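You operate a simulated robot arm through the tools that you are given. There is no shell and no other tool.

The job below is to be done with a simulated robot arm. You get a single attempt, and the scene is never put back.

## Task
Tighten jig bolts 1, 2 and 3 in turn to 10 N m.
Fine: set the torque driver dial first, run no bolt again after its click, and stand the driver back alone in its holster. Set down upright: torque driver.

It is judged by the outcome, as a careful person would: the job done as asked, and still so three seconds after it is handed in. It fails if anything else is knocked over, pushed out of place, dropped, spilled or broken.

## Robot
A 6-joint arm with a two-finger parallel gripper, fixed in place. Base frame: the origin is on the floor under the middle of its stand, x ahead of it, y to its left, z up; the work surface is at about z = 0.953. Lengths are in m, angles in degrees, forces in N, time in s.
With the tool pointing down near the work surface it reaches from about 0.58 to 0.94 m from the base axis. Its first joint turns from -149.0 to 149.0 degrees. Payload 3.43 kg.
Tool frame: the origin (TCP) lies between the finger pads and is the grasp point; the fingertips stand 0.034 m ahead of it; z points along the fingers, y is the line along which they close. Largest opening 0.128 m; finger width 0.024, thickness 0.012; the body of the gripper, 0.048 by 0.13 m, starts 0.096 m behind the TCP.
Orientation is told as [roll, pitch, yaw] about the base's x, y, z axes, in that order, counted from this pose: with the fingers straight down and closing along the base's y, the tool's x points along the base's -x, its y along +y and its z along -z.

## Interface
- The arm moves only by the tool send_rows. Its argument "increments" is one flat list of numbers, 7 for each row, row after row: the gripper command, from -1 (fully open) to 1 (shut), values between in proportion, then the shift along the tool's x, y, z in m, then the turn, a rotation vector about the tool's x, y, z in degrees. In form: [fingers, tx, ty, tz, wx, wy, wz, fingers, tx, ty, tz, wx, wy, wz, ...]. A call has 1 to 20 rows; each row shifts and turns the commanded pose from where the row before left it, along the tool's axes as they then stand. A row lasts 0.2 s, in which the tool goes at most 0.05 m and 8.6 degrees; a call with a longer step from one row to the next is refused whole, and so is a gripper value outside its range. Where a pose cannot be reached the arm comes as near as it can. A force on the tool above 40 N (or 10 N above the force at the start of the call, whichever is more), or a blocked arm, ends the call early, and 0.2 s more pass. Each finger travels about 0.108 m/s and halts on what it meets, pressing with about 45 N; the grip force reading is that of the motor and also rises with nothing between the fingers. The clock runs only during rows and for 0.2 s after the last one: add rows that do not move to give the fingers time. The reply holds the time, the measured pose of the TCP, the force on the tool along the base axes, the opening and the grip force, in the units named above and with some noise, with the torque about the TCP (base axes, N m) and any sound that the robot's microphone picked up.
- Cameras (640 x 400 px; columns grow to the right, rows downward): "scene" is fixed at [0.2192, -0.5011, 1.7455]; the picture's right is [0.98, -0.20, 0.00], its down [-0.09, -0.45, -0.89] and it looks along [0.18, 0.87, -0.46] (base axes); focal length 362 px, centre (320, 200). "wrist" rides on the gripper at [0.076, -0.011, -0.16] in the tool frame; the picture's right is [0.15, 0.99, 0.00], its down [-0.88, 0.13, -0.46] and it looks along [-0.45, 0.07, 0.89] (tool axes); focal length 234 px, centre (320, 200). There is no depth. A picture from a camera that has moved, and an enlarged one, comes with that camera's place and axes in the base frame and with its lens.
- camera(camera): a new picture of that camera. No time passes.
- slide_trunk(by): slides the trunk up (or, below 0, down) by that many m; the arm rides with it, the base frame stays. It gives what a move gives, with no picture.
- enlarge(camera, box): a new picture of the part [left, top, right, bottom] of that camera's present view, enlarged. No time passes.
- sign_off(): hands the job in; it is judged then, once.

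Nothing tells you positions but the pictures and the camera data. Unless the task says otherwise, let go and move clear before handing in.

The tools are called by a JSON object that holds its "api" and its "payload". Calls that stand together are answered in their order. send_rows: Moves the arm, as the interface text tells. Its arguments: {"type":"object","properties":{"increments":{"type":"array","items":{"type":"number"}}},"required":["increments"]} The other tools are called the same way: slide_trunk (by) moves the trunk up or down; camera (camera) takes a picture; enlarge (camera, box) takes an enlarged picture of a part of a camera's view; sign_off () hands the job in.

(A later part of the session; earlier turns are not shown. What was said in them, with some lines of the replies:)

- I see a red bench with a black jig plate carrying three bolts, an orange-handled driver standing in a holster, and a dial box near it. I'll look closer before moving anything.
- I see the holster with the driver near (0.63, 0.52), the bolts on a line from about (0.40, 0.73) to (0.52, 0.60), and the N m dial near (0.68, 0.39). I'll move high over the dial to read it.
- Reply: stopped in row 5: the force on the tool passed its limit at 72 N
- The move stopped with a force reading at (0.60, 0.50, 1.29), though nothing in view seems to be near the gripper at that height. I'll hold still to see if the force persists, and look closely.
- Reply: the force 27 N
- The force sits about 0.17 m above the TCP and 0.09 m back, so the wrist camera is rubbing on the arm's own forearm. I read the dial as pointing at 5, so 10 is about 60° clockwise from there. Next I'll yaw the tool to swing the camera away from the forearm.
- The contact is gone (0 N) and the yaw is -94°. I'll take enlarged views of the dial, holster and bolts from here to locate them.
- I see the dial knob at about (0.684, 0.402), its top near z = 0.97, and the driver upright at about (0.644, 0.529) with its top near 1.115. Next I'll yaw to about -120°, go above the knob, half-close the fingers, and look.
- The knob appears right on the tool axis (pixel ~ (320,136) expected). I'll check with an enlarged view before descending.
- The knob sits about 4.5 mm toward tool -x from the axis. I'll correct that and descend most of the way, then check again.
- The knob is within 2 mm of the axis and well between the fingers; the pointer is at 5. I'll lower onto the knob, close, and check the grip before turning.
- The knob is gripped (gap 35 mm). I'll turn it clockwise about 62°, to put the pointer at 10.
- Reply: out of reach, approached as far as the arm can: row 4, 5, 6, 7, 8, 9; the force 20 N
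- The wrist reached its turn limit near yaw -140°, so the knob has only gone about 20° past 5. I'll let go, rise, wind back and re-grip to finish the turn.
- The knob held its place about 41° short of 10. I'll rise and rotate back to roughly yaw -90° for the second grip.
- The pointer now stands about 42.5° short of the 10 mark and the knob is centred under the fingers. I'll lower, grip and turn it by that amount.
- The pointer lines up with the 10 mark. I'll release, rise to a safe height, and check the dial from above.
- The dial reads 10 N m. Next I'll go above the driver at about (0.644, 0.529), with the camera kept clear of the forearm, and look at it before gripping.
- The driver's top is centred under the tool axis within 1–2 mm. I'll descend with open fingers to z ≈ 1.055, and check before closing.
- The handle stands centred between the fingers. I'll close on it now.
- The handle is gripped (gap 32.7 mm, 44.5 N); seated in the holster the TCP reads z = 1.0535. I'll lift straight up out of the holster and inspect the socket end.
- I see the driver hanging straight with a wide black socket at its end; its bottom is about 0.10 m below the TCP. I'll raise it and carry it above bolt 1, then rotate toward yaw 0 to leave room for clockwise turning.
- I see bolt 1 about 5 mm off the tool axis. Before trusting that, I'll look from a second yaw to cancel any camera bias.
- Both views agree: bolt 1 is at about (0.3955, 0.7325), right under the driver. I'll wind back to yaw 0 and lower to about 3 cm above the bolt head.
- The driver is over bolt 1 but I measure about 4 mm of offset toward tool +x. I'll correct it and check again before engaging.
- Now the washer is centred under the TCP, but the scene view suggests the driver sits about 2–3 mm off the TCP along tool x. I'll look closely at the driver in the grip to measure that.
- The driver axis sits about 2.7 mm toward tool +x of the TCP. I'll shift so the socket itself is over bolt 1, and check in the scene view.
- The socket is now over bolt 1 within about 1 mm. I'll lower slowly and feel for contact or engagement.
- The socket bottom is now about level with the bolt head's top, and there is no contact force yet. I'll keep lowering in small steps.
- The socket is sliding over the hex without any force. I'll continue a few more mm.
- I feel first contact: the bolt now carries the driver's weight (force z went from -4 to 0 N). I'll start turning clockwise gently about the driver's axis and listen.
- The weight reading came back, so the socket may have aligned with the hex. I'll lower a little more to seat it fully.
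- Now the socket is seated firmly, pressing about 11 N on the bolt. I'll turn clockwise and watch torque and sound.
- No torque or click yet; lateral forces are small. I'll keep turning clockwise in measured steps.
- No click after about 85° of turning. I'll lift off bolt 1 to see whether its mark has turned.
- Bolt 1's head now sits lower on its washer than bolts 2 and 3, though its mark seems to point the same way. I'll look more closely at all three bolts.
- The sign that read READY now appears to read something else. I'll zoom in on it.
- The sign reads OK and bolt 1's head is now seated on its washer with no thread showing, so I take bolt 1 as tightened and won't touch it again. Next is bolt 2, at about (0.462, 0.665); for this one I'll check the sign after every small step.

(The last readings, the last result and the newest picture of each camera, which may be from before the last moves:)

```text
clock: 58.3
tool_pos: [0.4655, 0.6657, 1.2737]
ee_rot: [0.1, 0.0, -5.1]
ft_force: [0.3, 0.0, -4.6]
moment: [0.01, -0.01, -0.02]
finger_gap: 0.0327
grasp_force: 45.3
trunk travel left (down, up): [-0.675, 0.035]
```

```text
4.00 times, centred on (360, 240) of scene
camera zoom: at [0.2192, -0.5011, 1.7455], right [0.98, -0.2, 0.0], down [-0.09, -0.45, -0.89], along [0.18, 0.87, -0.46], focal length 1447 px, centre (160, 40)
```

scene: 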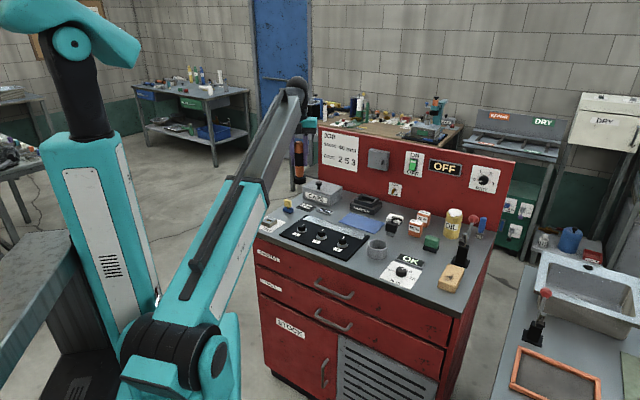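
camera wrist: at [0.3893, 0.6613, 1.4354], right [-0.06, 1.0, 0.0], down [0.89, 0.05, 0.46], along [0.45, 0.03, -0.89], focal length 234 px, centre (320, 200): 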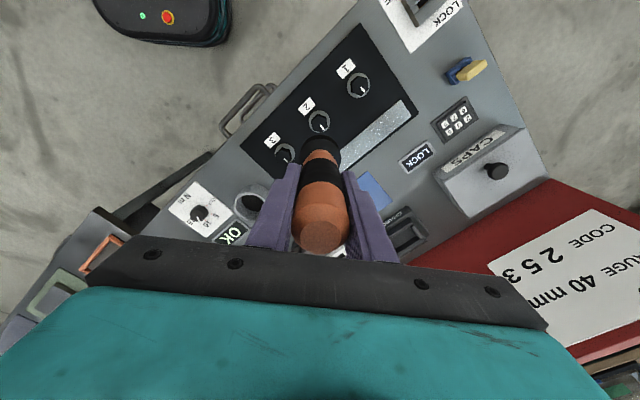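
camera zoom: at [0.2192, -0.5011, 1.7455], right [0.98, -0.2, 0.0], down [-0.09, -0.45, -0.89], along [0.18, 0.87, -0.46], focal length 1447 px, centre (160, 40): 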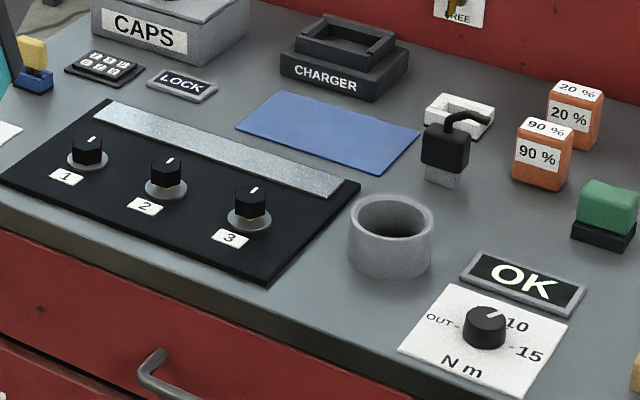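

The sign still shows OK, and bolts 2 and 3 are still proud with thread showing. I'll nudge onto bolt 2 and lower to just above it, then compare with the alignment picture that worked for bolt 1.

{"api": "send_rows", "payload": {"increments": [0.8, 0.0018, -0.001, 0.03, 0, 0, 0, 0.8, 0, 0, 0.04, 0, 0, 0, 0.8, 0, 0, 0.04, 0, 0, 0, 0.8, 0, 0, 0.035, 0, 0, 0, 0.8, 0, 0, 0.022, 0, 0, 0, 0.8, 0, 0, 0, 0, 0, 0]}}

{"api": "enlarge", "payload": {"camera": "wrist", "box": [280, 100, 360, 150]}}

{"api": "enlarge", "payload": {"camera": "scene", "box": [280, 200, 360, 260]}}

```text
clock: 59.7
tool_pos: [0.4652, 0.6656, 1.1067]
ee_rot: [0.3, 0.0, -5.2]
ft_force: [0.5, 0.8, -4.4]
moment: [-0.01, 0.0, 0.02]
finger_gap: 0.0326
grasp_force: 45.2
trunk travel left (down, up): [-0.675, 0.035]
```

```text
8.00 times, centred on (320, 125) of wrist
camera zoom: at [0.3889, 0.6612, 1.2675], right [-0.06, 1.0, 0.0], down [0.89, 0.05, 0.46], along [0.46, 0.03, -0.89], focal length 1873 px, centre (320, 800)
```

zoom: 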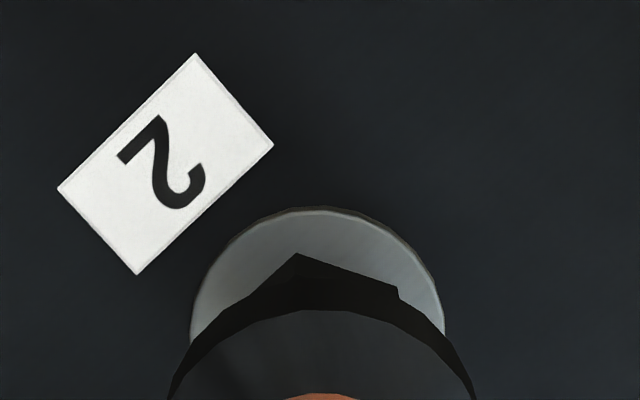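

```text
6.67 times, centred on (320, 230) of scene
camera zoom: at [0.2192, -0.5011, 1.7455], right [0.98, -0.2, 0.0], down [-0.09, -0.45, -0.89], along [0.18, 0.87, -0.46], focal length 2411 px, centre (320, 0)
```

zoom: 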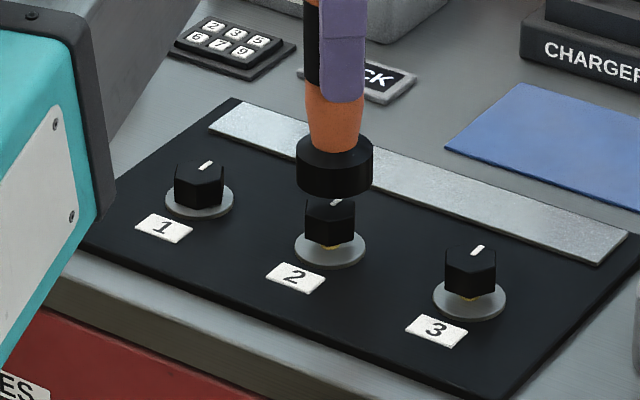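

The socket is about 2.5 mm too far toward -tool x. I'll correct it and lower to just short of where contact began on bolt 1, then look at the sign.

{"api": "send_rows", "payload": {"increments": [0.8, 0.0025, 0, 0.004, 0, 0, 0, 0.8, 0, 0, 0.006, 0, 0, 0, 0.8, 0, 0, 0.006, 0, 0, 0, 0.8, 0, 0, 0.006, 0, 0, 0, 0.8, 0, 0, 0.005, 0, 0, 0, 0.8, 0, 0, 0.003, 0, 0, 0, 0.8, 0, 0, 0, 0, 0, 0]}}

{"api": "enlarge", "payload": {"camera": "scene", "box": [280, 200, 360, 260]}}

{"api": "enlarge", "payload": {"camera": "scene", "box": [370, 230, 450, 290]}}

```text
clock: 61.3
tool_pos: [0.4625, 0.6663, 1.077]
ee_rot: [0.2, 0.0, -5.1]
ft_force: [-0.4, 0.4, -3.9]
moment: [0.0, 0.0, 0.01]
finger_gap: 0.033
grasp_force: 44.9
trunk travel left (down, up): [-0.675, 0.035]
```

```text
6.67 times, centred on (320, 230) of scene
camera zoom: at [0.2192, -0.5011, 1.7455], right [0.98, -0.2, 0.0], down [-0.09, -0.45, -0.89], along [0.18, 0.87, -0.46], focal length 2411 px, centre (320, 0)
```

zoom: 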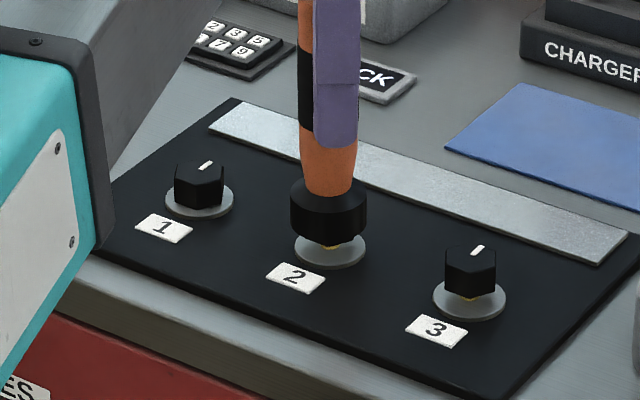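

```text
6.67 times, centred on (410, 260) of scene
camera zoom: at [0.2192, -0.5011, 1.7455], right [0.98, -0.2, 0.0], down [-0.09, -0.45, -0.89], along [0.18, 0.87, -0.46], focal length 2411 px, centre (-280, -200)
```

zoom: 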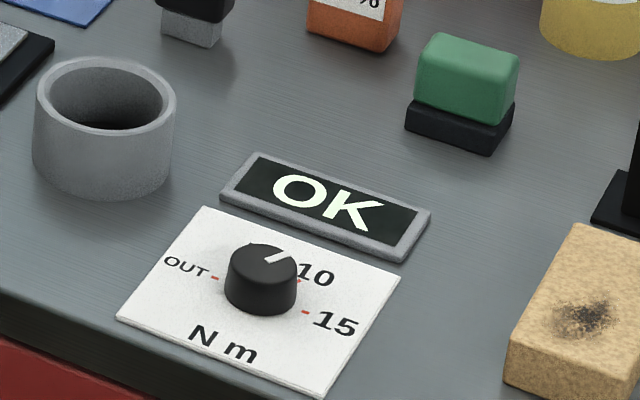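

The socket is over bolt 2 with no contact force yet; the sign still says OK. I'll lower in 1 mm steps to first contact.

{"api": "send_rows", "payload": {"increments": [0.8, -0.0008, 0, 0.0015, 0, 0, 0, 0.8, 0, 0, 0.0015, 0, 0, 0, 0.8, 0, 0, 0.001, 0, 0, 0, 0.8, 0, 0, 0, 0, 0, 0]}}

{"api": "enlarge", "payload": {"camera": "scene", "box": [280, 190, 440, 290]}}

```text
clock: 62.3
tool_pos: [0.4615, 0.6676, 1.0735]
ee_rot: [0.3, 0.0, -5.1]
ft_force: [-1.0, 2.0, 2.1]
moment: [0.08, 0.39, 0.02]
finger_gap: 0.0328
grasp_force: 45.4
trunk travel left (down, up): [-0.675, 0.035]
```

```text
4.00 times, centred on (360, 240) of scene
camera zoom: at [0.2192, -0.5011, 1.7455], right [0.98, -0.2, 0.0], down [-0.09, -0.45, -0.89], along [0.18, 0.87, -0.46], focal length 1447 px, centre (160, 40)
```

zoom: 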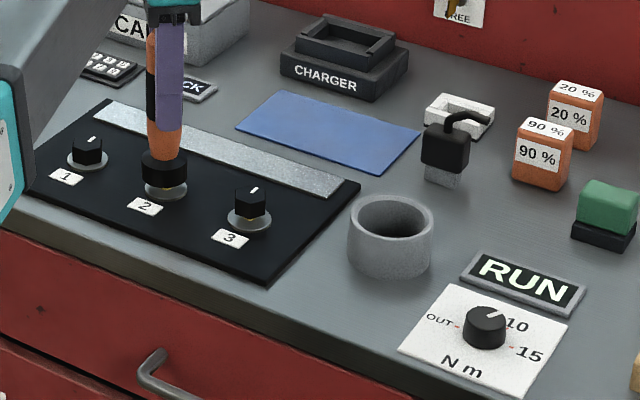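

The sign now reads RUN: the driver is powered and runs while pressed on the bolt. I'll hold still and listen for the click, checking the sign in short steps.

{"api": "send_rows", "payload": {"increments": [0.8, 0, 0, 0, 0, 0, 0]}}

{"api": "enlarge", "payload": {"camera": "scene", "box": [280, 190, 440, 290]}}

```text
clock: 62.7
tool_pos: [0.4628, 0.6671, 1.0727]
ee_rot: [0.2, 0.1, -5.0]
ft_force: [-0.4, 0.4, -3.5]
moment: [0.04, 0.18, -0.07]
finger_gap: 0.0326
grasp_force: 45.2
trunk travel left (down, up): [-0.675, 0.035]
```

```text
4.00 times, centred on (360, 240) of scene
camera zoom: at [0.2192, -0.5011, 1.7455], right [0.98, -0.2, 0.0], down [-0.09, -0.45, -0.89], along [0.18, 0.87, -0.46], focal length 1447 px, centre (160, 40)
```

zoom: 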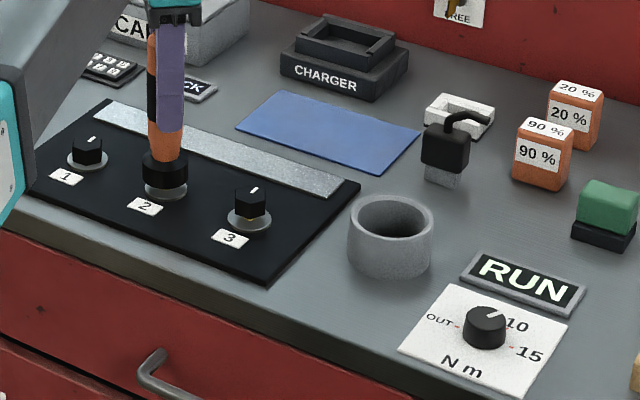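

{"api": "send_rows", "payload": {"increments": [0.8, 0, 0, 0, 0, 0, 0, 0.8, 0, 0, 0, 0, 0, 0]}}

{"api": "enlarge", "payload": {"camera": "scene", "box": [280, 190, 440, 290]}}

```text
clock: 63.3
tool_pos: [0.4625, 0.6669, 1.0741]
ee_rot: [0.2, 0.0, -5.1]
ft_force: [-0.1, 0.3, -3.7]
moment: [0.0, 0.0, -0.02]
finger_gap: 0.0325
grasp_force: 45.3
trunk travel left (down, up): [-0.675, 0.035]
```

```text
4.00 times, centred on (360, 240) of scene
camera zoom: at [0.2192, -0.5011, 1.7455], right [0.98, -0.2, 0.0], down [-0.09, -0.45, -0.89], along [0.18, 0.87, -0.46], focal length 1447 px, centre (160, 40)
```

zoom: 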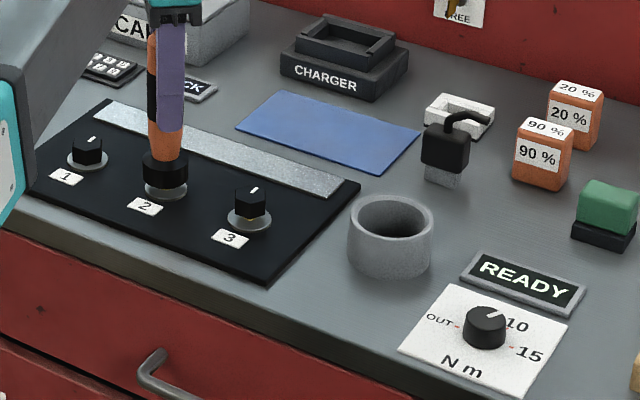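

The sign went back to READY: the bolt sank away and contact was lost before the click, so bolt 2 is only part run. I'll follow it down to press again and keep pressing until the click.

{"api": "send_rows", "payload": {"increments": [0.8, 0, 0, 0.0015, 0, 0, 0, 0.8, 0, 0, 0.0015, 0, 0, 0, 0.8, 0, 0, 0.0015, 0, 0, 0]}}

{"api": "enlarge", "payload": {"camera": "scene", "box": [280, 190, 440, 290]}}

```text
clock: 64.1
tool_pos: [0.462, 0.6662, 1.0706]
ee_rot: [0.2, 0.1, -5.1]
ft_force: [-3.6, 2.4, 8.3]
moment: [0.15, 0.68, -0.17]
finger_gap: 0.0326
grasp_force: 45.2
trunk travel left (down, up): [-0.675, 0.035]
```

```text
4.00 times, centred on (360, 240) of scene
camera zoom: at [0.2192, -0.5011, 1.7455], right [0.98, -0.2, 0.0], down [-0.09, -0.45, -0.89], along [0.18, 0.87, -0.46], focal length 1447 px, centre (160, 40)
```

zoom: 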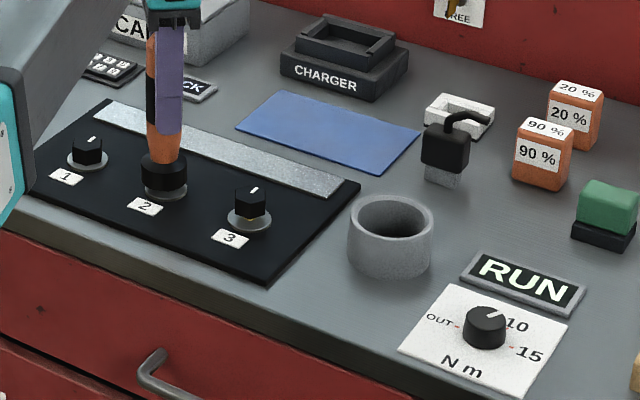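

RUN again with about 12 N of press. I'll keep following it down gently.

{"api": "send_rows", "payload": {"increments": [0.8, 0, 0, 0.001, 0, 0, 0, 0.8, 0, 0, 0.0005, 0, 0, 0]}}

{"api": "enlarge", "payload": {"camera": "scene", "box": [280, 190, 440, 290]}}

```text
clock: 64.7
tool_pos: [0.4616, 0.6682, 1.0676]
ee_rot: [0.2, -0.1, -5.2]
ft_force: [-1.5, 2.6, 1.6]
moment: [0.14, 0.11, -0.11]
finger_gap: 0.0327
grasp_force: 44.6
trunk travel left (down, up): [-0.675, 0.035]
```

```text
4.00 times, centred on (360, 240) of scene
camera zoom: at [0.2192, -0.5011, 1.7455], right [0.98, -0.2, 0.0], down [-0.09, -0.45, -0.89], along [0.18, 0.87, -0.46], focal length 1447 px, centre (160, 40)
```

zoom: 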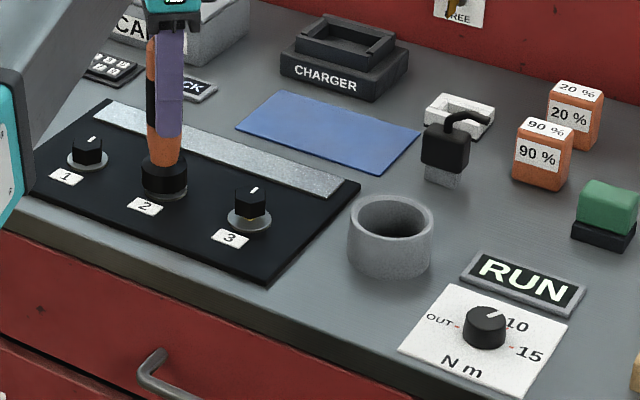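

{"api": "send_rows", "payload": {"increments": [0.8, 0, 0, 0.0015, 0, 0, 0, 0.8, 0, 0, 0.001, 0, 0, 0]}}

{"api": "enlarge", "payload": {"camera": "scene", "box": [280, 190, 440, 290]}}

```text
clock: 65.3
tool_pos: [0.4619, 0.6665, 1.0676]
ee_rot: [0.3, 0.0, -5.1]
ft_force: [-1.9, 4.1, 8.1]
moment: [0.31, 0.25, -0.06]
finger_gap: 0.0324
grasp_force: 45.1
trunk travel left (down, up): [-0.675, 0.035]
```

```text
4.00 times, centred on (360, 240) of scene
camera zoom: at [0.2192, -0.5011, 1.7455], right [0.98, -0.2, 0.0], down [-0.09, -0.45, -0.89], along [0.18, 0.87, -0.46], focal length 1447 px, centre (160, 40)
```

zoom: 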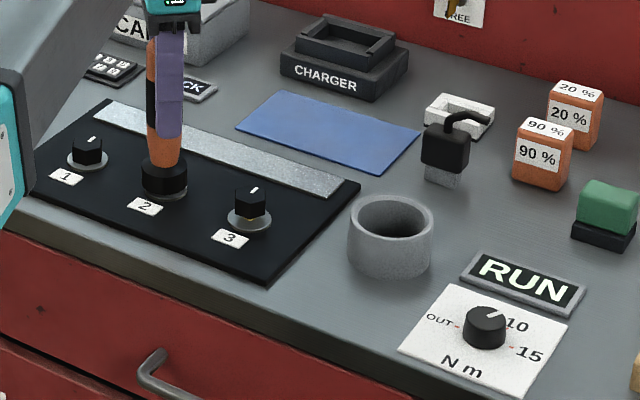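

{"api": "send_rows", "payload": {"increments": [0.8, 0, 0, 0, 0, 0, 0]}}

{"api": "enlarge", "payload": {"camera": "scene", "box": [280, 190, 440, 290]}}

```text
clock: 65.7
tool_pos: [0.4625, 0.6669, 1.0653]
ee_rot: [0.2, 0.1, -5.1]
ft_force: [-1.4, 6.1, 12.1]
moment: [0.27, 0.19, 0.01]
finger_gap: 0.0328
grasp_force: 45.5
trunk travel left (down, up): [-0.675, 0.035]
```

```text
4.00 times, centred on (360, 240) of scene
camera zoom: at [0.2192, -0.5011, 1.7455], right [0.98, -0.2, 0.0], down [-0.09, -0.45, -0.89], along [0.18, 0.87, -0.46], focal length 1447 px, centre (160, 40)
```

zoom: 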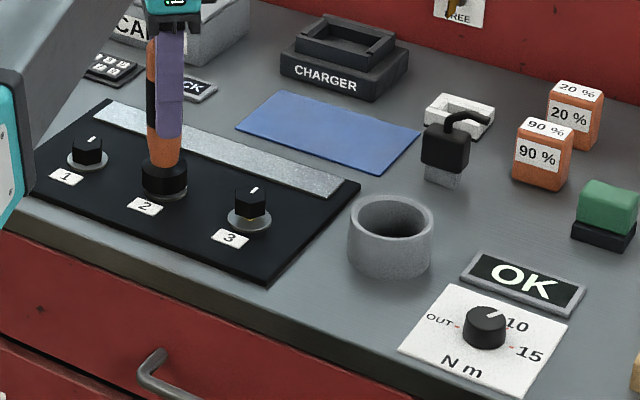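

The sign reads OK: bolt 2 has clicked. I'll lift straight off at once and go over to bolt 3.

{"api": "send_rows", "payload": {"increments": [0.8, 0, 0, -0.02, 0, 0, 0, 0.8, 0, 0, -0.03, 0, 0, 0, 0.8, 0, 0, -0.04, 0, 0, 0, 0.8, 0, 0, -0.04, 0, 0, 0, 0.8, 0, 0, -0.04, 0, 0, 0, 0.8, 0, 0, -0.04, 0, 0, 0, 0.8, 0, 0, 0, 0, 0, 0]}}

{"api": "enlarge", "payload": {"camera": "scene", "box": [280, 190, 440, 290]}}

{"api": "enlarge", "payload": {"camera": "wrist", "box": [240, 80, 400, 180]}}

```text
clock: 67.3
tool_pos: [0.4609, 0.6677, 1.2761]
ee_rot: [0.2, 0.1, -5.1]
ft_force: [0.3, -0.3, -4.7]
moment: [0.01, 0.02, 0.0]
finger_gap: 0.0326
grasp_force: 44.6
trunk travel left (down, up): [-0.675, 0.035]
```

```text
4.00 times, centred on (360, 240) of scene
camera zoom: at [0.2192, -0.5011, 1.7455], right [0.98, -0.2, 0.0], down [-0.09, -0.45, -0.89], along [0.18, 0.87, -0.46], focal length 1447 px, centre (160, 40)
```

zoom: 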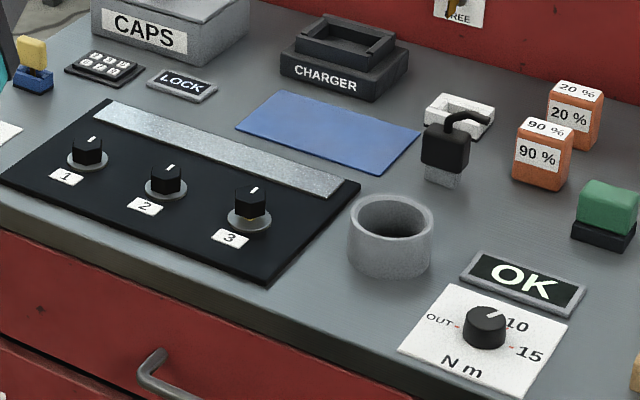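

```text
4.00 times, centred on (320, 130) of wrist
camera zoom: at [0.3838, 0.6618, 1.4368], right [-0.06, 1.0, 0.0], down [0.89, 0.05, 0.46], along [0.45, 0.03, -0.89], focal length 937 px, centre (320, 480)
```

zoom: 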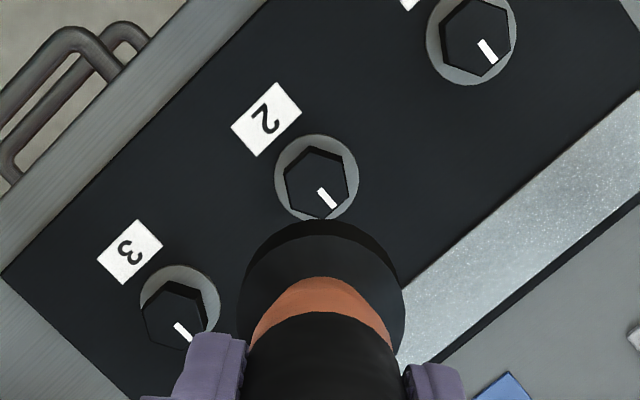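

Bolt 2's head is seated and the sign stays OK. Bolt 3 is one pitch further, about (+0.0675, -0.0675); I'll move there, turn the tool slightly away from the forearm, and lower to just above it.

{"api": "send_rows", "payload": {"increments": [0.8, -0.0244, -0.0205, 0, 0, 0, 0, 0.8, -0.0244, -0.0205, 0, 0, 0, 0, 0.8, -0.0244, -0.0205, 0, 0, 0, 0, 0.8, 0, -0.0003, 0, 0, 0, 5, 0.8, 0, -0.0002, 0, 0, 0, 5, 0.8, 0, 0, 0.03, 0, 0, 0, 0.8, 0, 0, 0.04, 0, 0, 0, 0.8, 0, 0, 0.04, 0, 0, 0, 0.8, 0, 0, 0.035, 0, 0, 0, 0.8, 0, 0, 0.023, 0, 0, 0, 0.8, 0, 0, 0, 0, 0, 0]}}

{"api": "enlarge", "payload": {"camera": "wrist", "box": [280, 100, 360, 150]}}

{"api": "enlarge", "payload": {"camera": "scene", "box": [300, 200, 380, 260]}}

{"api": "enlarge", "payload": {"camera": "scene", "box": [280, 190, 440, 290]}}

```text
clock: 69.7
tool_pos: [0.5295, 0.5996, 1.1067]
ee_rot: [0.2, 0.1, -15.1]
ft_force: [-0.8, 0.0, -4.0]
moment: [0.0, -0.02, 0.03]
finger_gap: 0.0328
grasp_force: 45.2
trunk travel left (down, up): [-0.675, 0.035]
```

```text
8.00 times, centred on (320, 125) of wrist
camera zoom: at [0.4535, 0.6068, 1.2678], right [0.12, 0.99, 0.0], down [0.88, -0.11, 0.46], along [0.45, -0.05, -0.89], focal length 1873 px, centre (320, 800)
```

zoom: 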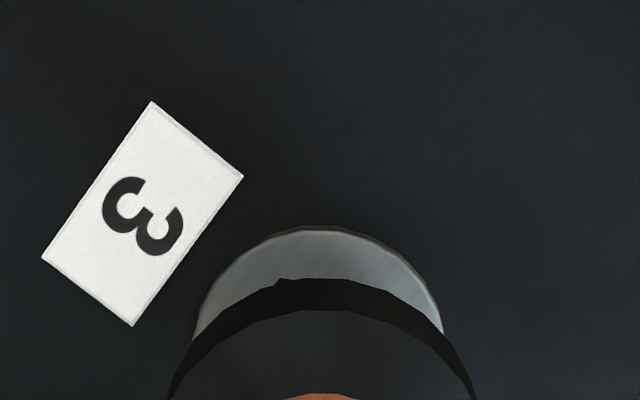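

```text
6.67 times, centred on (340, 230) of scene
camera zoom: at [0.2192, -0.5011, 1.7455], right [0.98, -0.2, 0.0], down [-0.09, -0.45, -0.89], along [0.18, 0.87, -0.46], focal length 2411 px, centre (187, 0)
```

zoom: 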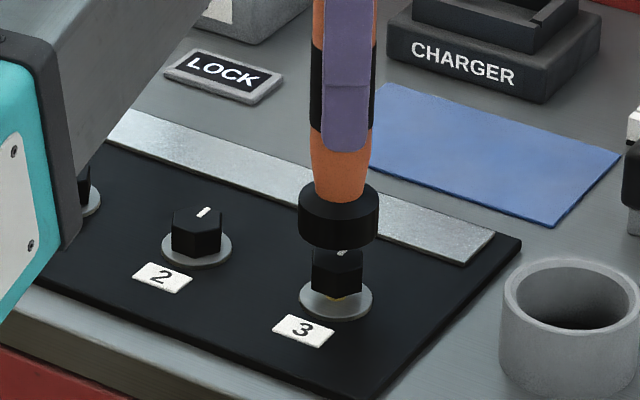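

```text
4.00 times, centred on (360, 240) of scene
camera zoom: at [0.2192, -0.5011, 1.7455], right [0.98, -0.2, 0.0], down [-0.09, -0.45, -0.89], along [0.18, 0.87, -0.46], focal length 1447 px, centre (160, 40)
```

zoom: 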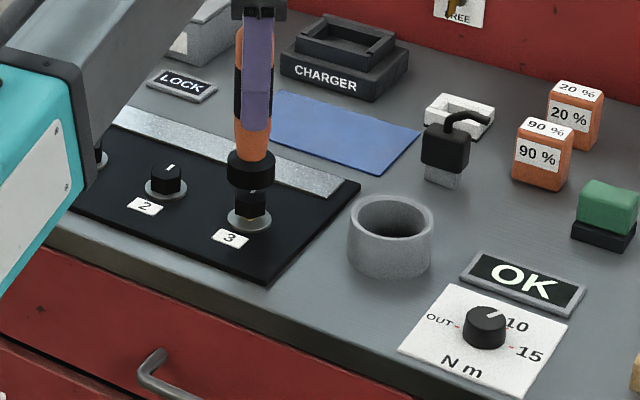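

Alignment over bolt 3 matches the good picture within a millimetre. I'll lower to just above contact, and then press and follow it down.

{"api": "send_rows", "payload": {"increments": [0.8, 0, 0, 0.006, 0, 0, 0, 0.8, 0, 0, 0.007, 0, 0, 0, 0.8, 0, 0, 0.007, 0, 0, 0, 0.8, 0, 0, 0.006, 0, 0, 0, 0.8, 0, 0, 0.003, 0, 0, 0, 0.8, 0, 0, 0, 0, 0, 0]}}

{"api": "enlarge", "payload": {"camera": "scene", "box": [280, 190, 440, 290]}}

```text
clock: 71.1
tool_pos: [0.5298, 0.5991, 1.0774]
ee_rot: [0.1, 0.1, -15.1]
ft_force: [-0.2, 0.1, -5.0]
moment: [0.02, -0.02, -0.01]
finger_gap: 0.0328
grasp_force: 44.8
trunk travel left (down, up): [-0.675, 0.035]
```

```text
4.00 times, centred on (360, 240) of scene
camera zoom: at [0.2192, -0.5011, 1.7455], right [0.98, -0.2, 0.0], down [-0.09, -0.45, -0.89], along [0.18, 0.87, -0.46], focal length 1447 px, centre (160, 40)
```

zoom: 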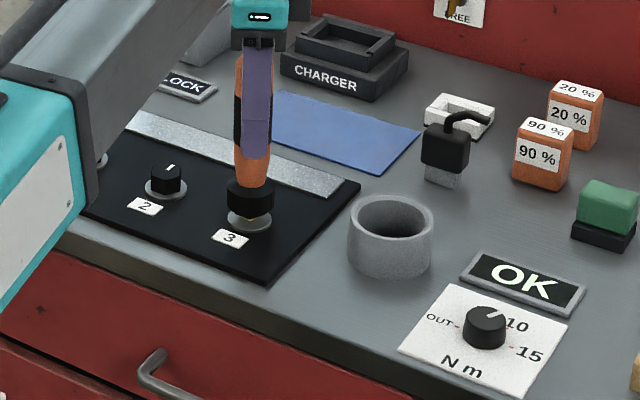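

The socket surrounds bolt 3's head with no press yet. I'll press on and follow the bolt down.

{"api": "send_rows", "payload": {"increments": [0.8, 0, 0, 0.002, 0, 0, 0, 0.8, 0, 0, 0.002, 0, 0, 0, 0.8, 0, 0, 0.002, 0, 0, 0, 0.8, 0, 0, 0.0015, 0, 0, 0]}}

{"api": "enlarge", "payload": {"camera": "scene", "box": [280, 190, 440, 290]}}

```text
clock: 72.1
tool_pos: [0.5288, 0.5989, 1.0727]
ee_rot: [0.4, 0.0, -15.1]
ft_force: [-3.0, 2.4, 11.4]
moment: [0.07, 0.42, -0.23]
finger_gap: 0.0327
grasp_force: 44.9
trunk travel left (down, up): [-0.675, 0.035]
```

```text
4.00 times, centred on (360, 240) of scene
camera zoom: at [0.2192, -0.5011, 1.7455], right [0.98, -0.2, 0.0], down [-0.09, -0.45, -0.89], along [0.18, 0.87, -0.46], focal length 1447 px, centre (160, 40)
```

zoom: 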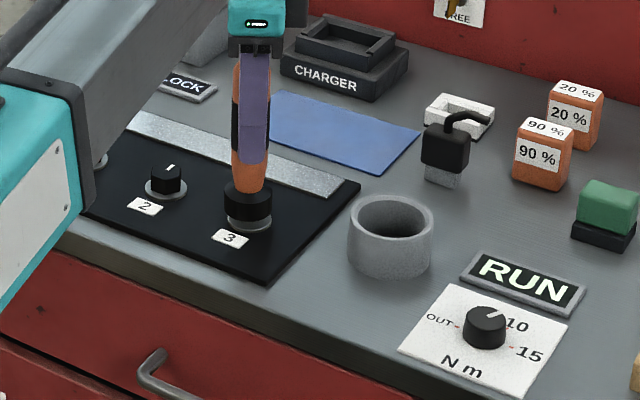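

RUN is lit on bolt 3 with about 16 N of press. I'll keep following it down.

{"api": "send_rows", "payload": {"increments": [0.8, 0, 0, 0.001, 0, 0, 0, 0.8, 0, 0, 0.001, 0, 0, 0]}}

{"api": "enlarge", "payload": {"camera": "scene", "box": [280, 190, 440, 290]}}

```text
clock: 72.7
tool_pos: [0.528, 0.5987, 1.0697]
ee_rot: [0.3, 0.1, -14.9]
ft_force: [-7.0, 5.1, 10.8]
moment: [0.32, 0.86, -0.23]
finger_gap: 0.0327
grasp_force: 45.1
trunk travel left (down, up): [-0.675, 0.035]
```

```text
4.00 times, centred on (360, 240) of scene
camera zoom: at [0.2192, -0.5011, 1.7455], right [0.98, -0.2, 0.0], down [-0.09, -0.45, -0.89], along [0.18, 0.87, -0.46], focal length 1447 px, centre (160, 40)
```

zoom: 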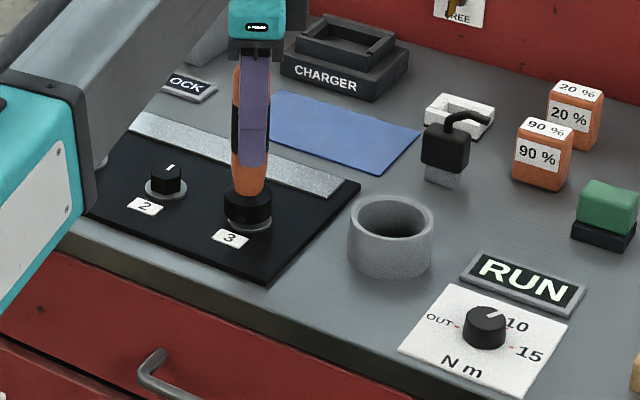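

{"api": "send_rows", "payload": {"increments": [0.8, 0, 0, 0.001, 0, 0, 0, 0.8, 0, 0, 0.001, 0, 0, 0]}}

{"api": "enlarge", "payload": {"camera": "scene", "box": [280, 190, 440, 290]}}

```text
clock: 73.3
tool_pos: [0.5289, 0.5981, 1.0665]
ee_rot: [0.2, -0.1, -15.1]
ft_force: [-3.2, 2.7, 3.2]
moment: [0.2, 0.4, -0.08]
finger_gap: 0.0326
grasp_force: 44.3
trunk travel left (down, up): [-0.675, 0.035]
```

```text
4.00 times, centred on (360, 240) of scene
camera zoom: at [0.2192, -0.5011, 1.7455], right [0.98, -0.2, 0.0], down [-0.09, -0.45, -0.89], along [0.18, 0.87, -0.46], focal length 1447 px, centre (160, 40)
```

zoom: 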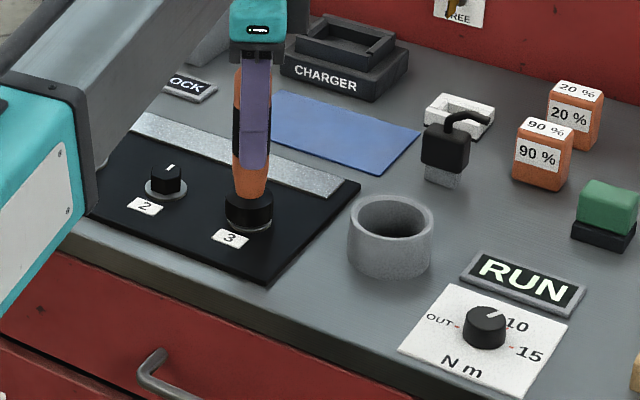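

{"api": "send_rows", "payload": {"increments": [0.8, 0, 0, 0.0015, 0, 0, 0]}}

{"api": "enlarge", "payload": {"camera": "scene", "box": [280, 190, 440, 290]}}

```text
clock: 73.7
tool_pos: [0.5294, 0.5984, 1.0658]
ee_rot: [0.3, -0.1, -15.1]
ft_force: [-1.9, 2.1, 8.8]
moment: [0.06, 0.32, -0.03]
finger_gap: 0.0329
grasp_force: 44.5
trunk travel left (down, up): [-0.675, 0.035]
```

```text
4.00 times, centred on (360, 240) of scene
camera zoom: at [0.2192, -0.5011, 1.7455], right [0.98, -0.2, 0.0], down [-0.09, -0.45, -0.89], along [0.18, 0.87, -0.46], focal length 1447 px, centre (160, 40)
```

zoom: 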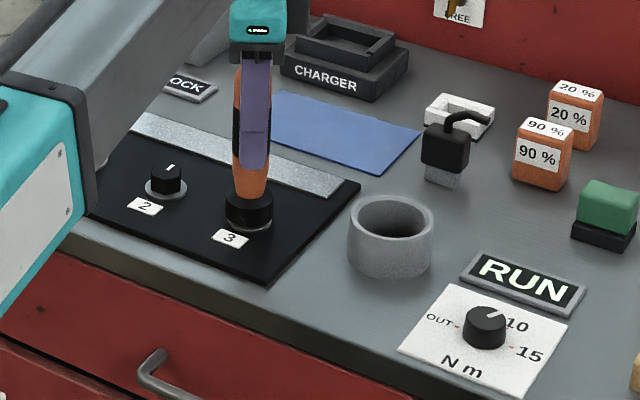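

Still RUN with about 13 N of press, seated level. I'll hold one more step.

{"api": "send_rows", "payload": {"increments": [0.8, 0, 0, 0, 0, 0, 0]}}

{"api": "enlarge", "payload": {"camera": "scene", "box": [280, 190, 440, 290]}}

```text
clock: 74.1
tool_pos: [0.5294, 0.5985, 1.0664]
ee_rot: [0.2, 0.0, -15.2]
ft_force: [-0.3, 1.2, 10.6]
moment: [-0.03, 0.16, 0.06]
finger_gap: 0.033
grasp_force: 45.3
trunk travel left (down, up): [-0.675, 0.035]
```

```text
4.00 times, centred on (360, 240) of scene
camera zoom: at [0.2192, -0.5011, 1.7455], right [0.98, -0.2, 0.0], down [-0.09, -0.45, -0.89], along [0.18, 0.87, -0.46], focal length 1447 px, centre (160, 40)
```

zoom: 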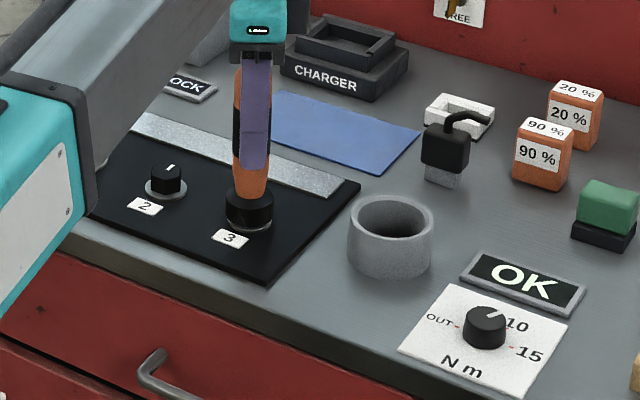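

OK is lit: bolt 3 has clicked. I'll lift straight off, turn back to yaw -60° and carry the driver above its holster.

{"api": "send_rows", "payload": {"increments": [0.8, 0, 0, -0.02, 0, 0, 0, 0.8, 0, 0, -0.03, 0, 0, 0, 0.8, 0, 0, -0.04, 0, 0, 0, 0.8, 0, 0, -0.04, 0, 0, 0, 0.8, 0, 0, -0.04, 0, 0, 0, 0.8, 0, 0, -0.03, 0, 0, 0, 0.8, 0, 0, 0, 0, 0, 7.5, 0.8, 0, 0, 0, 0, 0, 7.5, 0.8, 0, 0, 0, 0, 0, 7.5, 0.8, 0, 0, 0, 0, 0, 7.5, 0.8, 0, 0, 0, 0, 0, 7.5, 0.8, 0, 0, 0, 0, 0, 7.5, 0.8, -0.0294, 0.0161, 0, 0, 0, 0, 0.8, -0.0294, 0.0161, 0, 0, 0, 0, 0.8, -0.0294, 0.0161, 0, 0, 0, 0, 0.8, -0.0294, 0.0161, 0, 0, 0, 0, 0.8, 0, 0, 0, 0, 0, 0]}}

{"api": "camera", "payload": {"camera": "wrist"}}

{"api": "enlarge", "payload": {"camera": "wrist", "box": [240, 80, 400, 180]}}

{"api": "enlarge", "payload": {"camera": "scene", "box": [280, 150, 440, 290]}}

```text
clock: 77.7
tool_pos: [0.6429, 0.5294, 1.2637]
ee_rot: [0.1, 0.2, -60.1]
ft_force: [-0.6, 1.0, -4.5]
moment: [-0.01, -0.01, -0.04]
finger_gap: 0.0328
grasp_force: 45.1
trunk travel left (down, up): [-0.675, 0.035]
```

```text
taken
camera wrist: at [0.5956, 0.5874, 1.4244], right [0.78, 0.62, 0.0], down [0.55, -0.7, 0.45], along [0.28, -0.35, -0.89], focal length 234 px, centre (320, 200)
```

wrist: 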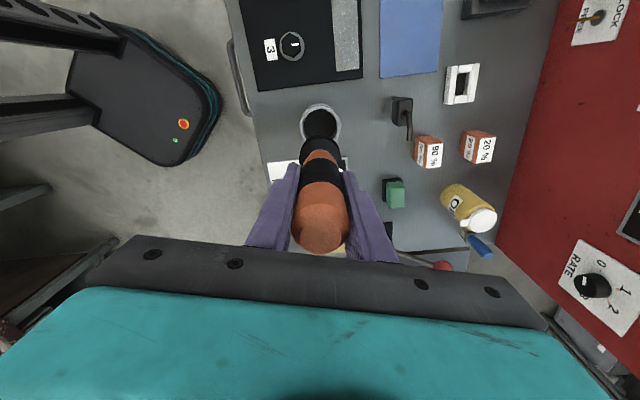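

```text
4.00 times, centred on (320, 130) of wrist
camera zoom: at [0.5956, 0.5874, 1.4244], right [0.78, 0.62, 0.0], down [0.55, -0.7, 0.45], along [0.28, -0.35, -0.89], focal length 937 px, centre (320, 480)
```

zoom: 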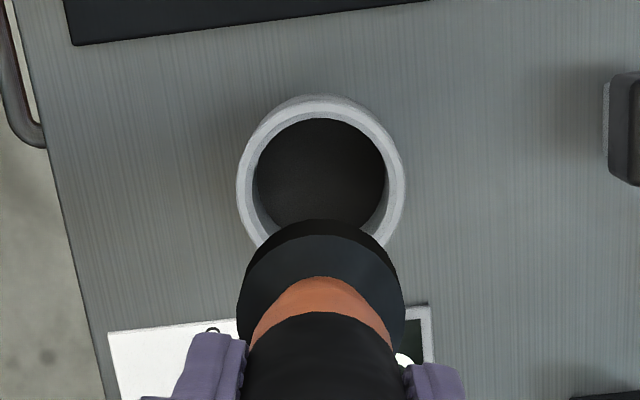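

```text
2.86 times, centred on (360, 220) of scene
camera zoom: at [0.2192, -0.5011, 1.7455], right [0.98, -0.2, 0.0], down [-0.09, -0.45, -0.89], along [0.18, 0.87, -0.46], focal length 1033 px, centre (206, 143)
```

zoom: 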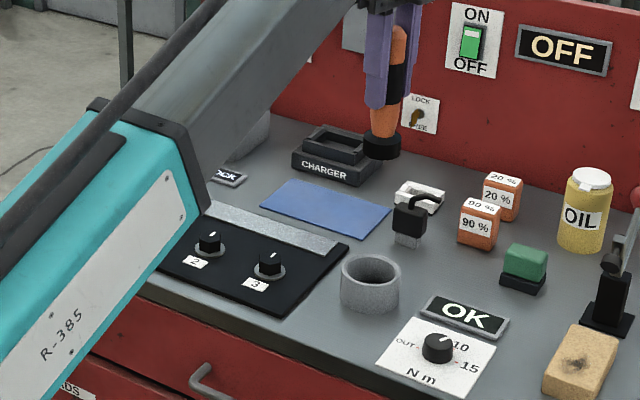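

The driver is above its holster and the sign still says OK. I'll shift 1 mm, lower until the socket is just above the rim, and check the alignment.

{"api": "send_rows", "payload": {"increments": [0.8, 0, 0.001, 0.03, 0, 0, 0, 0.8, 0, 0, 0.04, 0, 0, 0, 0.8, 0, 0, 0.04, 0, 0, 0, 0.8, 0, 0, 0.03, 0, 0, 0, 0.8, 0, 0, 0.01, 0, 0, 0, 0.8, 0, 0, 0, 0, 0, 0]}}

{"api": "enlarge", "payload": {"camera": "scene", "box": [340, 180, 420, 260]}}

{"api": "enlarge", "payload": {"camera": "wrist", "box": [240, 80, 400, 180]}}

```text
clock: 79.1
tool_pos: [0.6464, 0.529, 1.1154]
ee_rot: [0.1, 0.2, -60.2]
ft_force: [-0.2, 0.1, -4.3]
moment: [-0.02, 0.02, 0.01]
finger_gap: 0.0329
grasp_force: 45.2
trunk travel left (down, up): [-0.675, 0.035]
```

```text
5.00 times, centred on (380, 220) of scene
camera zoom: at [0.2192, -0.5011, 1.7455], right [0.98, -0.2, 0.0], down [-0.09, -0.45, -0.89], along [0.18, 0.87, -0.46], focal length 1808 px, centre (20, 100)
```

zoom: 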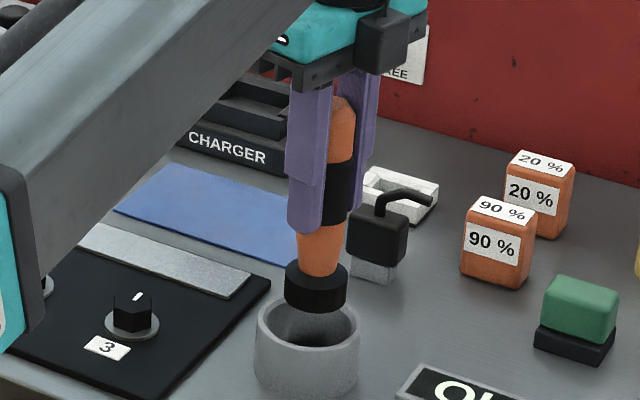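

```text
4.00 times, centred on (320, 130) of wrist
camera zoom: at [0.5985, 0.5879, 1.2756], right [0.78, 0.62, 0.0], down [0.55, -0.7, 0.45], along [0.28, -0.35, -0.89], focal length 937 px, centre (320, 480)
```

zoom: 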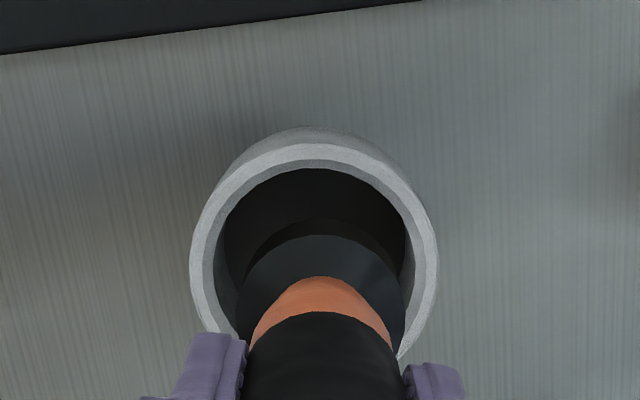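

The socket is about 3–4 mm off the ring's centre, toward +x. I'll correct that and lower into the holster, watching the force.

{"api": "send_rows", "payload": {"increments": [0.8, 0.003, -0.002, 0, 0, 0, 0, 0.8, 0, 0, 0, 0, 0, 0, 0.8, 0, 0, 0.01, 0, 0, 0, 0.8, 0, 0, 0.01, 0, 0, 0, 0.8, 0, 0, 0, 0, 0, 0]}}

{"api": "enlarge", "payload": {"camera": "scene", "box": [340, 180, 420, 260]}}

{"api": "enlarge", "payload": {"camera": "wrist", "box": [240, 80, 400, 180]}}

```text
clock: 80.3
tool_pos: [0.6413, 0.5311, 1.094]
ee_rot: [0.1, 0.1, -60.1]
ft_force: [0.5, 0.2, -4.4]
moment: [-0.03, 0.01, 0.02]
finger_gap: 0.0327
grasp_force: 45.7
trunk travel left (down, up): [-0.675, 0.035]
```

```text
5.00 times, centred on (380, 220) of scene
camera zoom: at [0.2192, -0.5011, 1.7455], right [0.98, -0.2, 0.0], down [-0.09, -0.45, -0.89], along [0.18, 0.87, -0.46], focal length 1808 px, centre (20, 100)
```

zoom: 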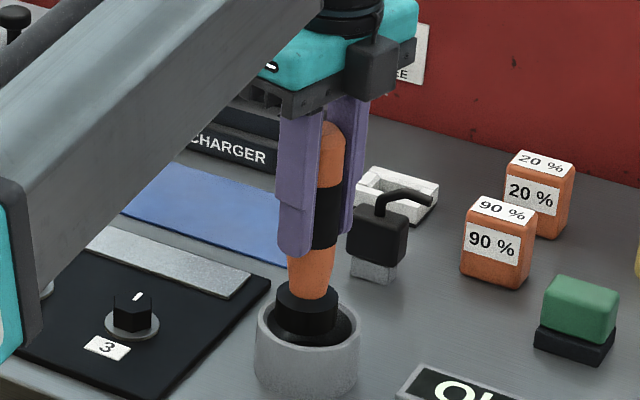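

```text
4.00 times, centred on (320, 130) of wrist
camera zoom: at [0.5937, 0.59, 1.2555], right [0.78, 0.62, 0.0], down [0.55, -0.7, 0.45], along [0.28, -0.35, -0.89], focal length 937 px, centre (320, 480)
```

zoom: 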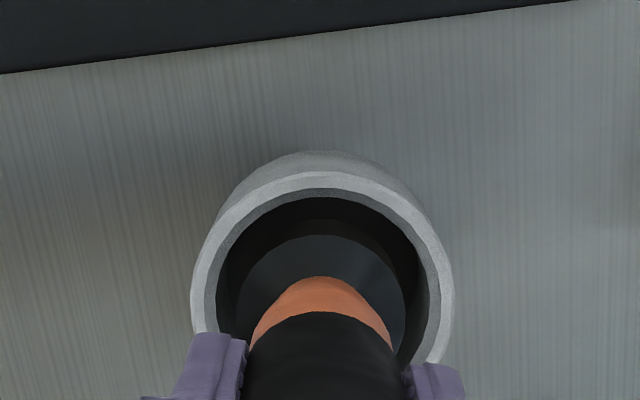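

The socket is centred in the ring in both views. I'll lower nearly to the floor and feel for contact.

{"api": "send_rows", "payload": {"increments": [0.8, 0, 0, 0.01, 0, 0, 0, 0.8, 0, 0, 0.01, 0, 0, 0, 0.8, 0, 0, 0.01, 0, 0, 0, 0.8, 0, 0, 0.004, 0, 0, 0, 0.8, 0, 0, 0.003, 0, 0, 0, 0.8, 0, 0, 0, 0, 0, 0]}}

{"api": "enlarge", "payload": {"camera": "scene", "box": [340, 180, 420, 260]}}

```text
clock: 81.7
tool_pos: [0.6427, 0.531, 1.0573]
ee_rot: [0.1, 0.2, -60.1]
ft_force: [-0.3, -1.1, -4.0]
moment: [-0.03, 0.02, -0.02]
finger_gap: 0.0327
grasp_force: 45.1
trunk travel left (down, up): [-0.675, 0.035]
```

```text
5.00 times, centred on (380, 220) of scene
camera zoom: at [0.2192, -0.5011, 1.7455], right [0.98, -0.2, 0.0], down [-0.09, -0.45, -0.89], along [0.18, 0.87, -0.46], focal length 1808 px, centre (20, 100)
```

zoom: 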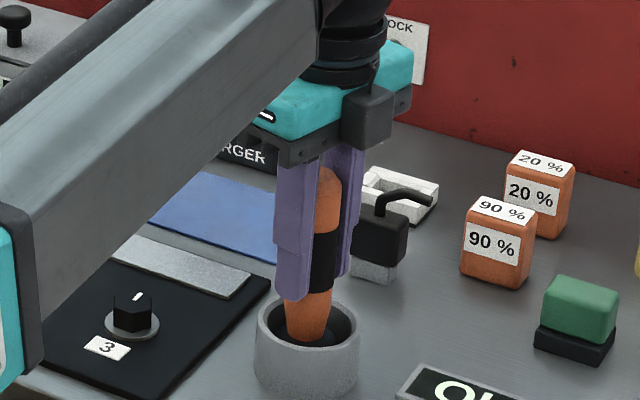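

{"api": "send_rows", "payload": {"increments": [0.8, 0, 0, 0.0015, 0, 0, 0, 0.8, 0, 0, 0.0015, 0, 0, 0, 0.8, 0, 0, 0.001, 0, 0, 0, 0.8, 0, 0, 0, 0, 0, 0]}}

```text
clock: 82.7
tool_pos: [0.6426, 0.5301, 1.054]
ee_rot: [0.2, 0.1, -60.1]
ft_force: [-0.3, 1.0, 1.3]
moment: [-0.13, -0.01, 0.0]
finger_gap: 0.0328
grasp_force: 45.3
trunk travel left (down, up): [-0.675, 0.035]
```

The driver is standing on the holster floor (same height as when picked up, light contact). I'll open the fingers gently and check that it stays upright.

{"api": "send_rows", "payload": {"increments": [0.45, 0, 0, 0, 0, 0, 0, 0.4, 0, 0, 0, 0, 0, 0, 0.2, 0, 0, 0, 0, 0, 0, -0.1, 0, 0, 0, 0, 0, 0, -0.4, 0, 0, 0, 0, 0, 0, -0.4, 0, 0, 0, 0, 0, 0]}}

{"api": "camera", "payload": {"camera": "wrist"}}

{"api": "enlarge", "payload": {"camera": "scene", "box": [340, 180, 420, 260]}}

```text
clock: 84.1
tool_pos: [0.6429, 0.5299, 1.0536]
ee_rot: [0.1, 0.2, -60.1]
ft_force: [-0.9, 0.1, 0.1]
moment: [-0.01, 0.0, -0.01]
finger_gap: 0.0895
grasp_force: 0.1
trunk travel left (down, up): [-0.675, 0.035]
```

```text
taken
camera wrist: at [0.5945, 0.5894, 1.2145], right [0.78, 0.62, 0.0], down [0.55, -0.7, 0.45], along [0.28, -0.35, -0.89], focal length 234 px, centre (320, 200)
```

wrist: 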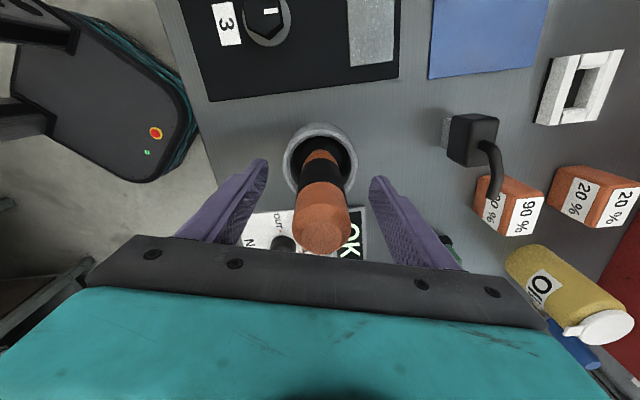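

```text
5.00 times, centred on (380, 220) of scene
camera zoom: at [0.2192, -0.5011, 1.7455], right [0.98, -0.2, 0.0], down [-0.09, -0.45, -0.89], along [0.18, 0.87, -0.46], focal length 1808 px, centre (20, 100)
```

zoom: 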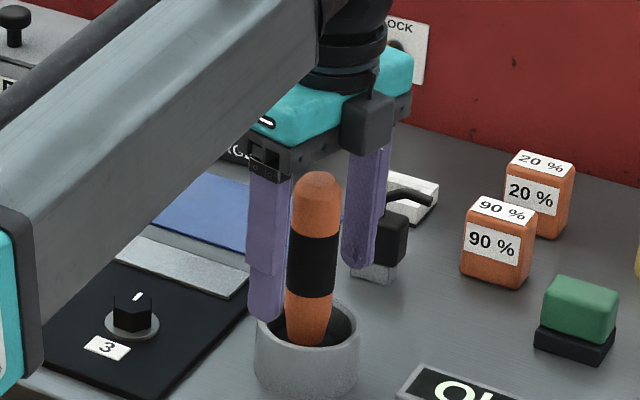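

The driver stands upright by itself in the holster and the fingers are clear. I'll rise straight up and check the whole bench.

{"api": "send_rows", "payload": {"increments": [-0.4, 0, 0, -0.02, 0, 0, 0, -0.4, 0, 0, -0.03, 0, 0, 0, -0.4, 0, 0, -0.04, 0, 0, 0, -0.4, 0, 0, -0.04, 0, 0, 0, -0.4, 0, 0, -0.04, 0, 0, 0, -0.4, 0, 0, -0.04, 0, 0, 0, -0.4, 0, 0, -0.03, 0, 0, 0, -0.4, 0, 0, 0, 0, 0, 0]}}

{"api": "camera", "payload": {"camera": "wrist"}}

{"api": "camera", "payload": {"camera": "scene"}}

{"api": "enlarge", "payload": {"camera": "scene", "box": [270, 180, 430, 290]}}

```text
clock: 85.9
tool_pos: [0.6419, 0.5294, 1.296]
ee_rot: [0.1, 0.2, -60.0]
ft_force: [-0.5, 0.4, -0.2]
moment: [-0.03, 0.0, -0.01]
finger_gap: 0.0895
grasp_force: 0.0
trunk travel left (down, up): [-0.675, 0.035]
```

```text
taken
camera wrist: at [0.5944, 0.5888, 1.4581], right [0.78, 0.62, 0.0], down [0.55, -0.7, 0.45], along [0.28, -0.35, -0.89], focal length 234 px, centre (320, 200)
```

wrist: 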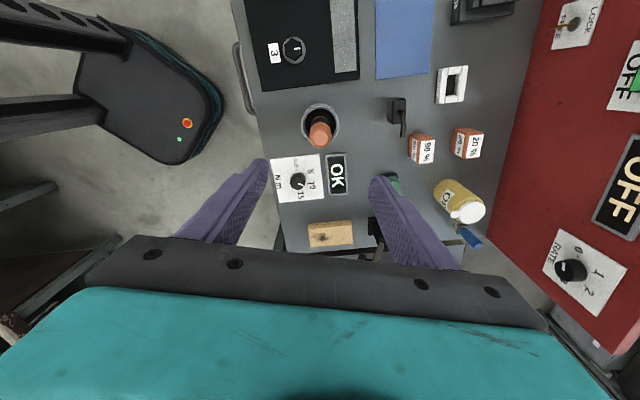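

```text
taken
```

scene: 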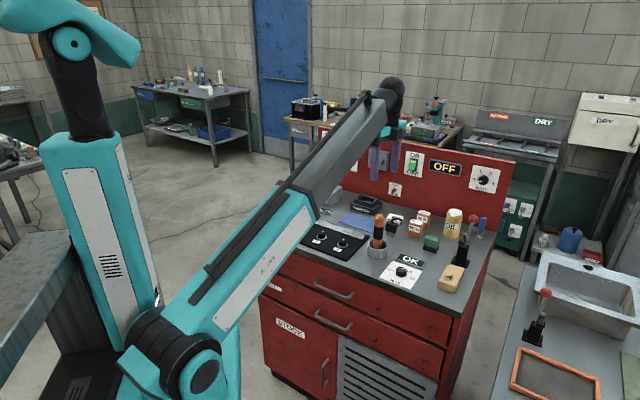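

```text
3.64 times, centred on (350, 235) of scene
camera zoom: at [0.2192, -0.5011, 1.7455], right [0.98, -0.2, 0.0], down [-0.09, -0.45, -0.89], along [0.18, 0.87, -0.46], focal length 1315 px, centre (211, 73)
```

zoom: 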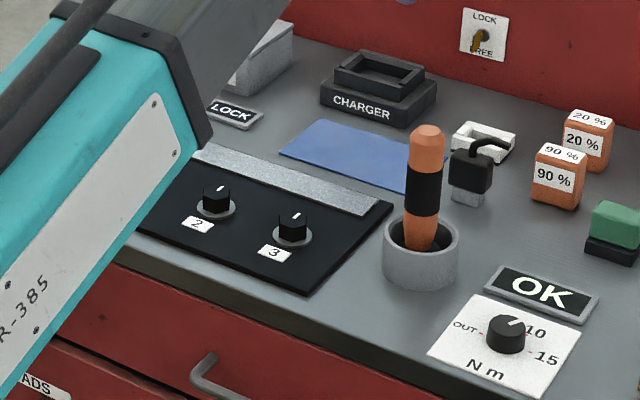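

Everything looks in order: bolts seated, driver upright in its holster, OK lit. One last close check of the dial and bolts before handing in.

{"api": "enlarge", "payload": {"camera": "wrist", "box": [240, 90, 400, 210]}}

{"api": "enlarge", "payload": {"camera": "scene", "box": [380, 190, 500, 300]}}

```text
3.33 times, centred on (320, 150) of wrist
camera zoom: at [0.5944, 0.5888, 1.4581], right [0.78, 0.62, 0.0], down [0.55, -0.7, 0.45], along [0.28, -0.35, -0.89], focal length 781 px, centre (320, 367)
```

zoom: 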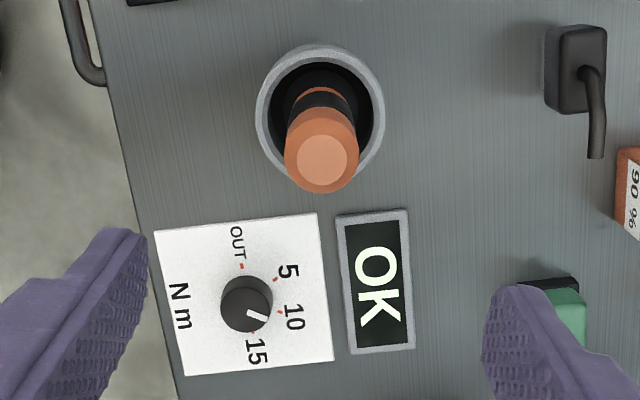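

```text
3.64 times, centred on (440, 245) of scene
camera zoom: at [0.2192, -0.5011, 1.7455], right [0.98, -0.2, 0.0], down [-0.09, -0.45, -0.89], along [0.18, 0.87, -0.46], focal length 1315 px, centre (-116, 36)
```

zoom: 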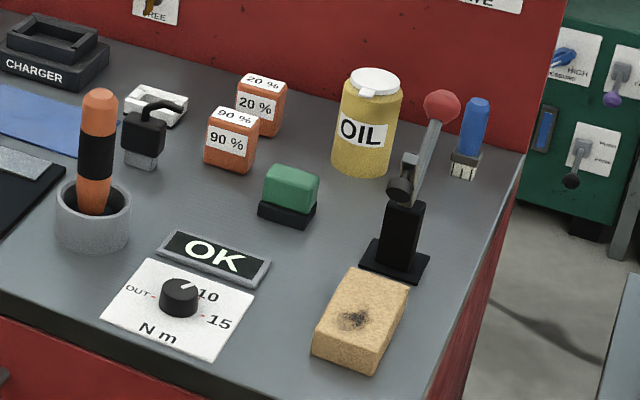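

The dial pointer is at 10, the driver stands upright alone in its holster, all three bolts were seated with OK shown, and nothing else has moved. The gripper is open and well clear, so I'm handing in.

{"api": "sign_off", "payload": {}}

```text
The job is handed in.
```

I tightened bolts 1, 2 and 3 in order with the dial set to 10 N m first. The sign by the dial read OK after each bolt, and I did not press the driver on any bolt again once I had lifted off it.

- **Clicks:** the microphone never reported one, so I went by the OK sign and the bolt heads seated on their washers.
- **Bolt 1:** this was the first one I did, before I realised the driver is powered and runs while pressed. I had also turned it by hand about 105° in all. I don't know exactly when it clicked, so the driver may have stayed pressed on it a few seconds after. I only saw the OK after lifting off.
- **Bolts 1 and 2:** both took two presses. On bolt 2 the bolt sank away and the driver stopped before the click, so I pressed again to finish. Bolt 1 lost contact in the same way, but I wasn't watching the sign then.
- **Driver and bench:** the driver stands upright, alone in its holster, the gripper is open and clear of it, and nothing else on the bench moved in the pictures. Early on, the arm's camera rubbed its own forearm and stopped one move; nothing on the bench was touched.
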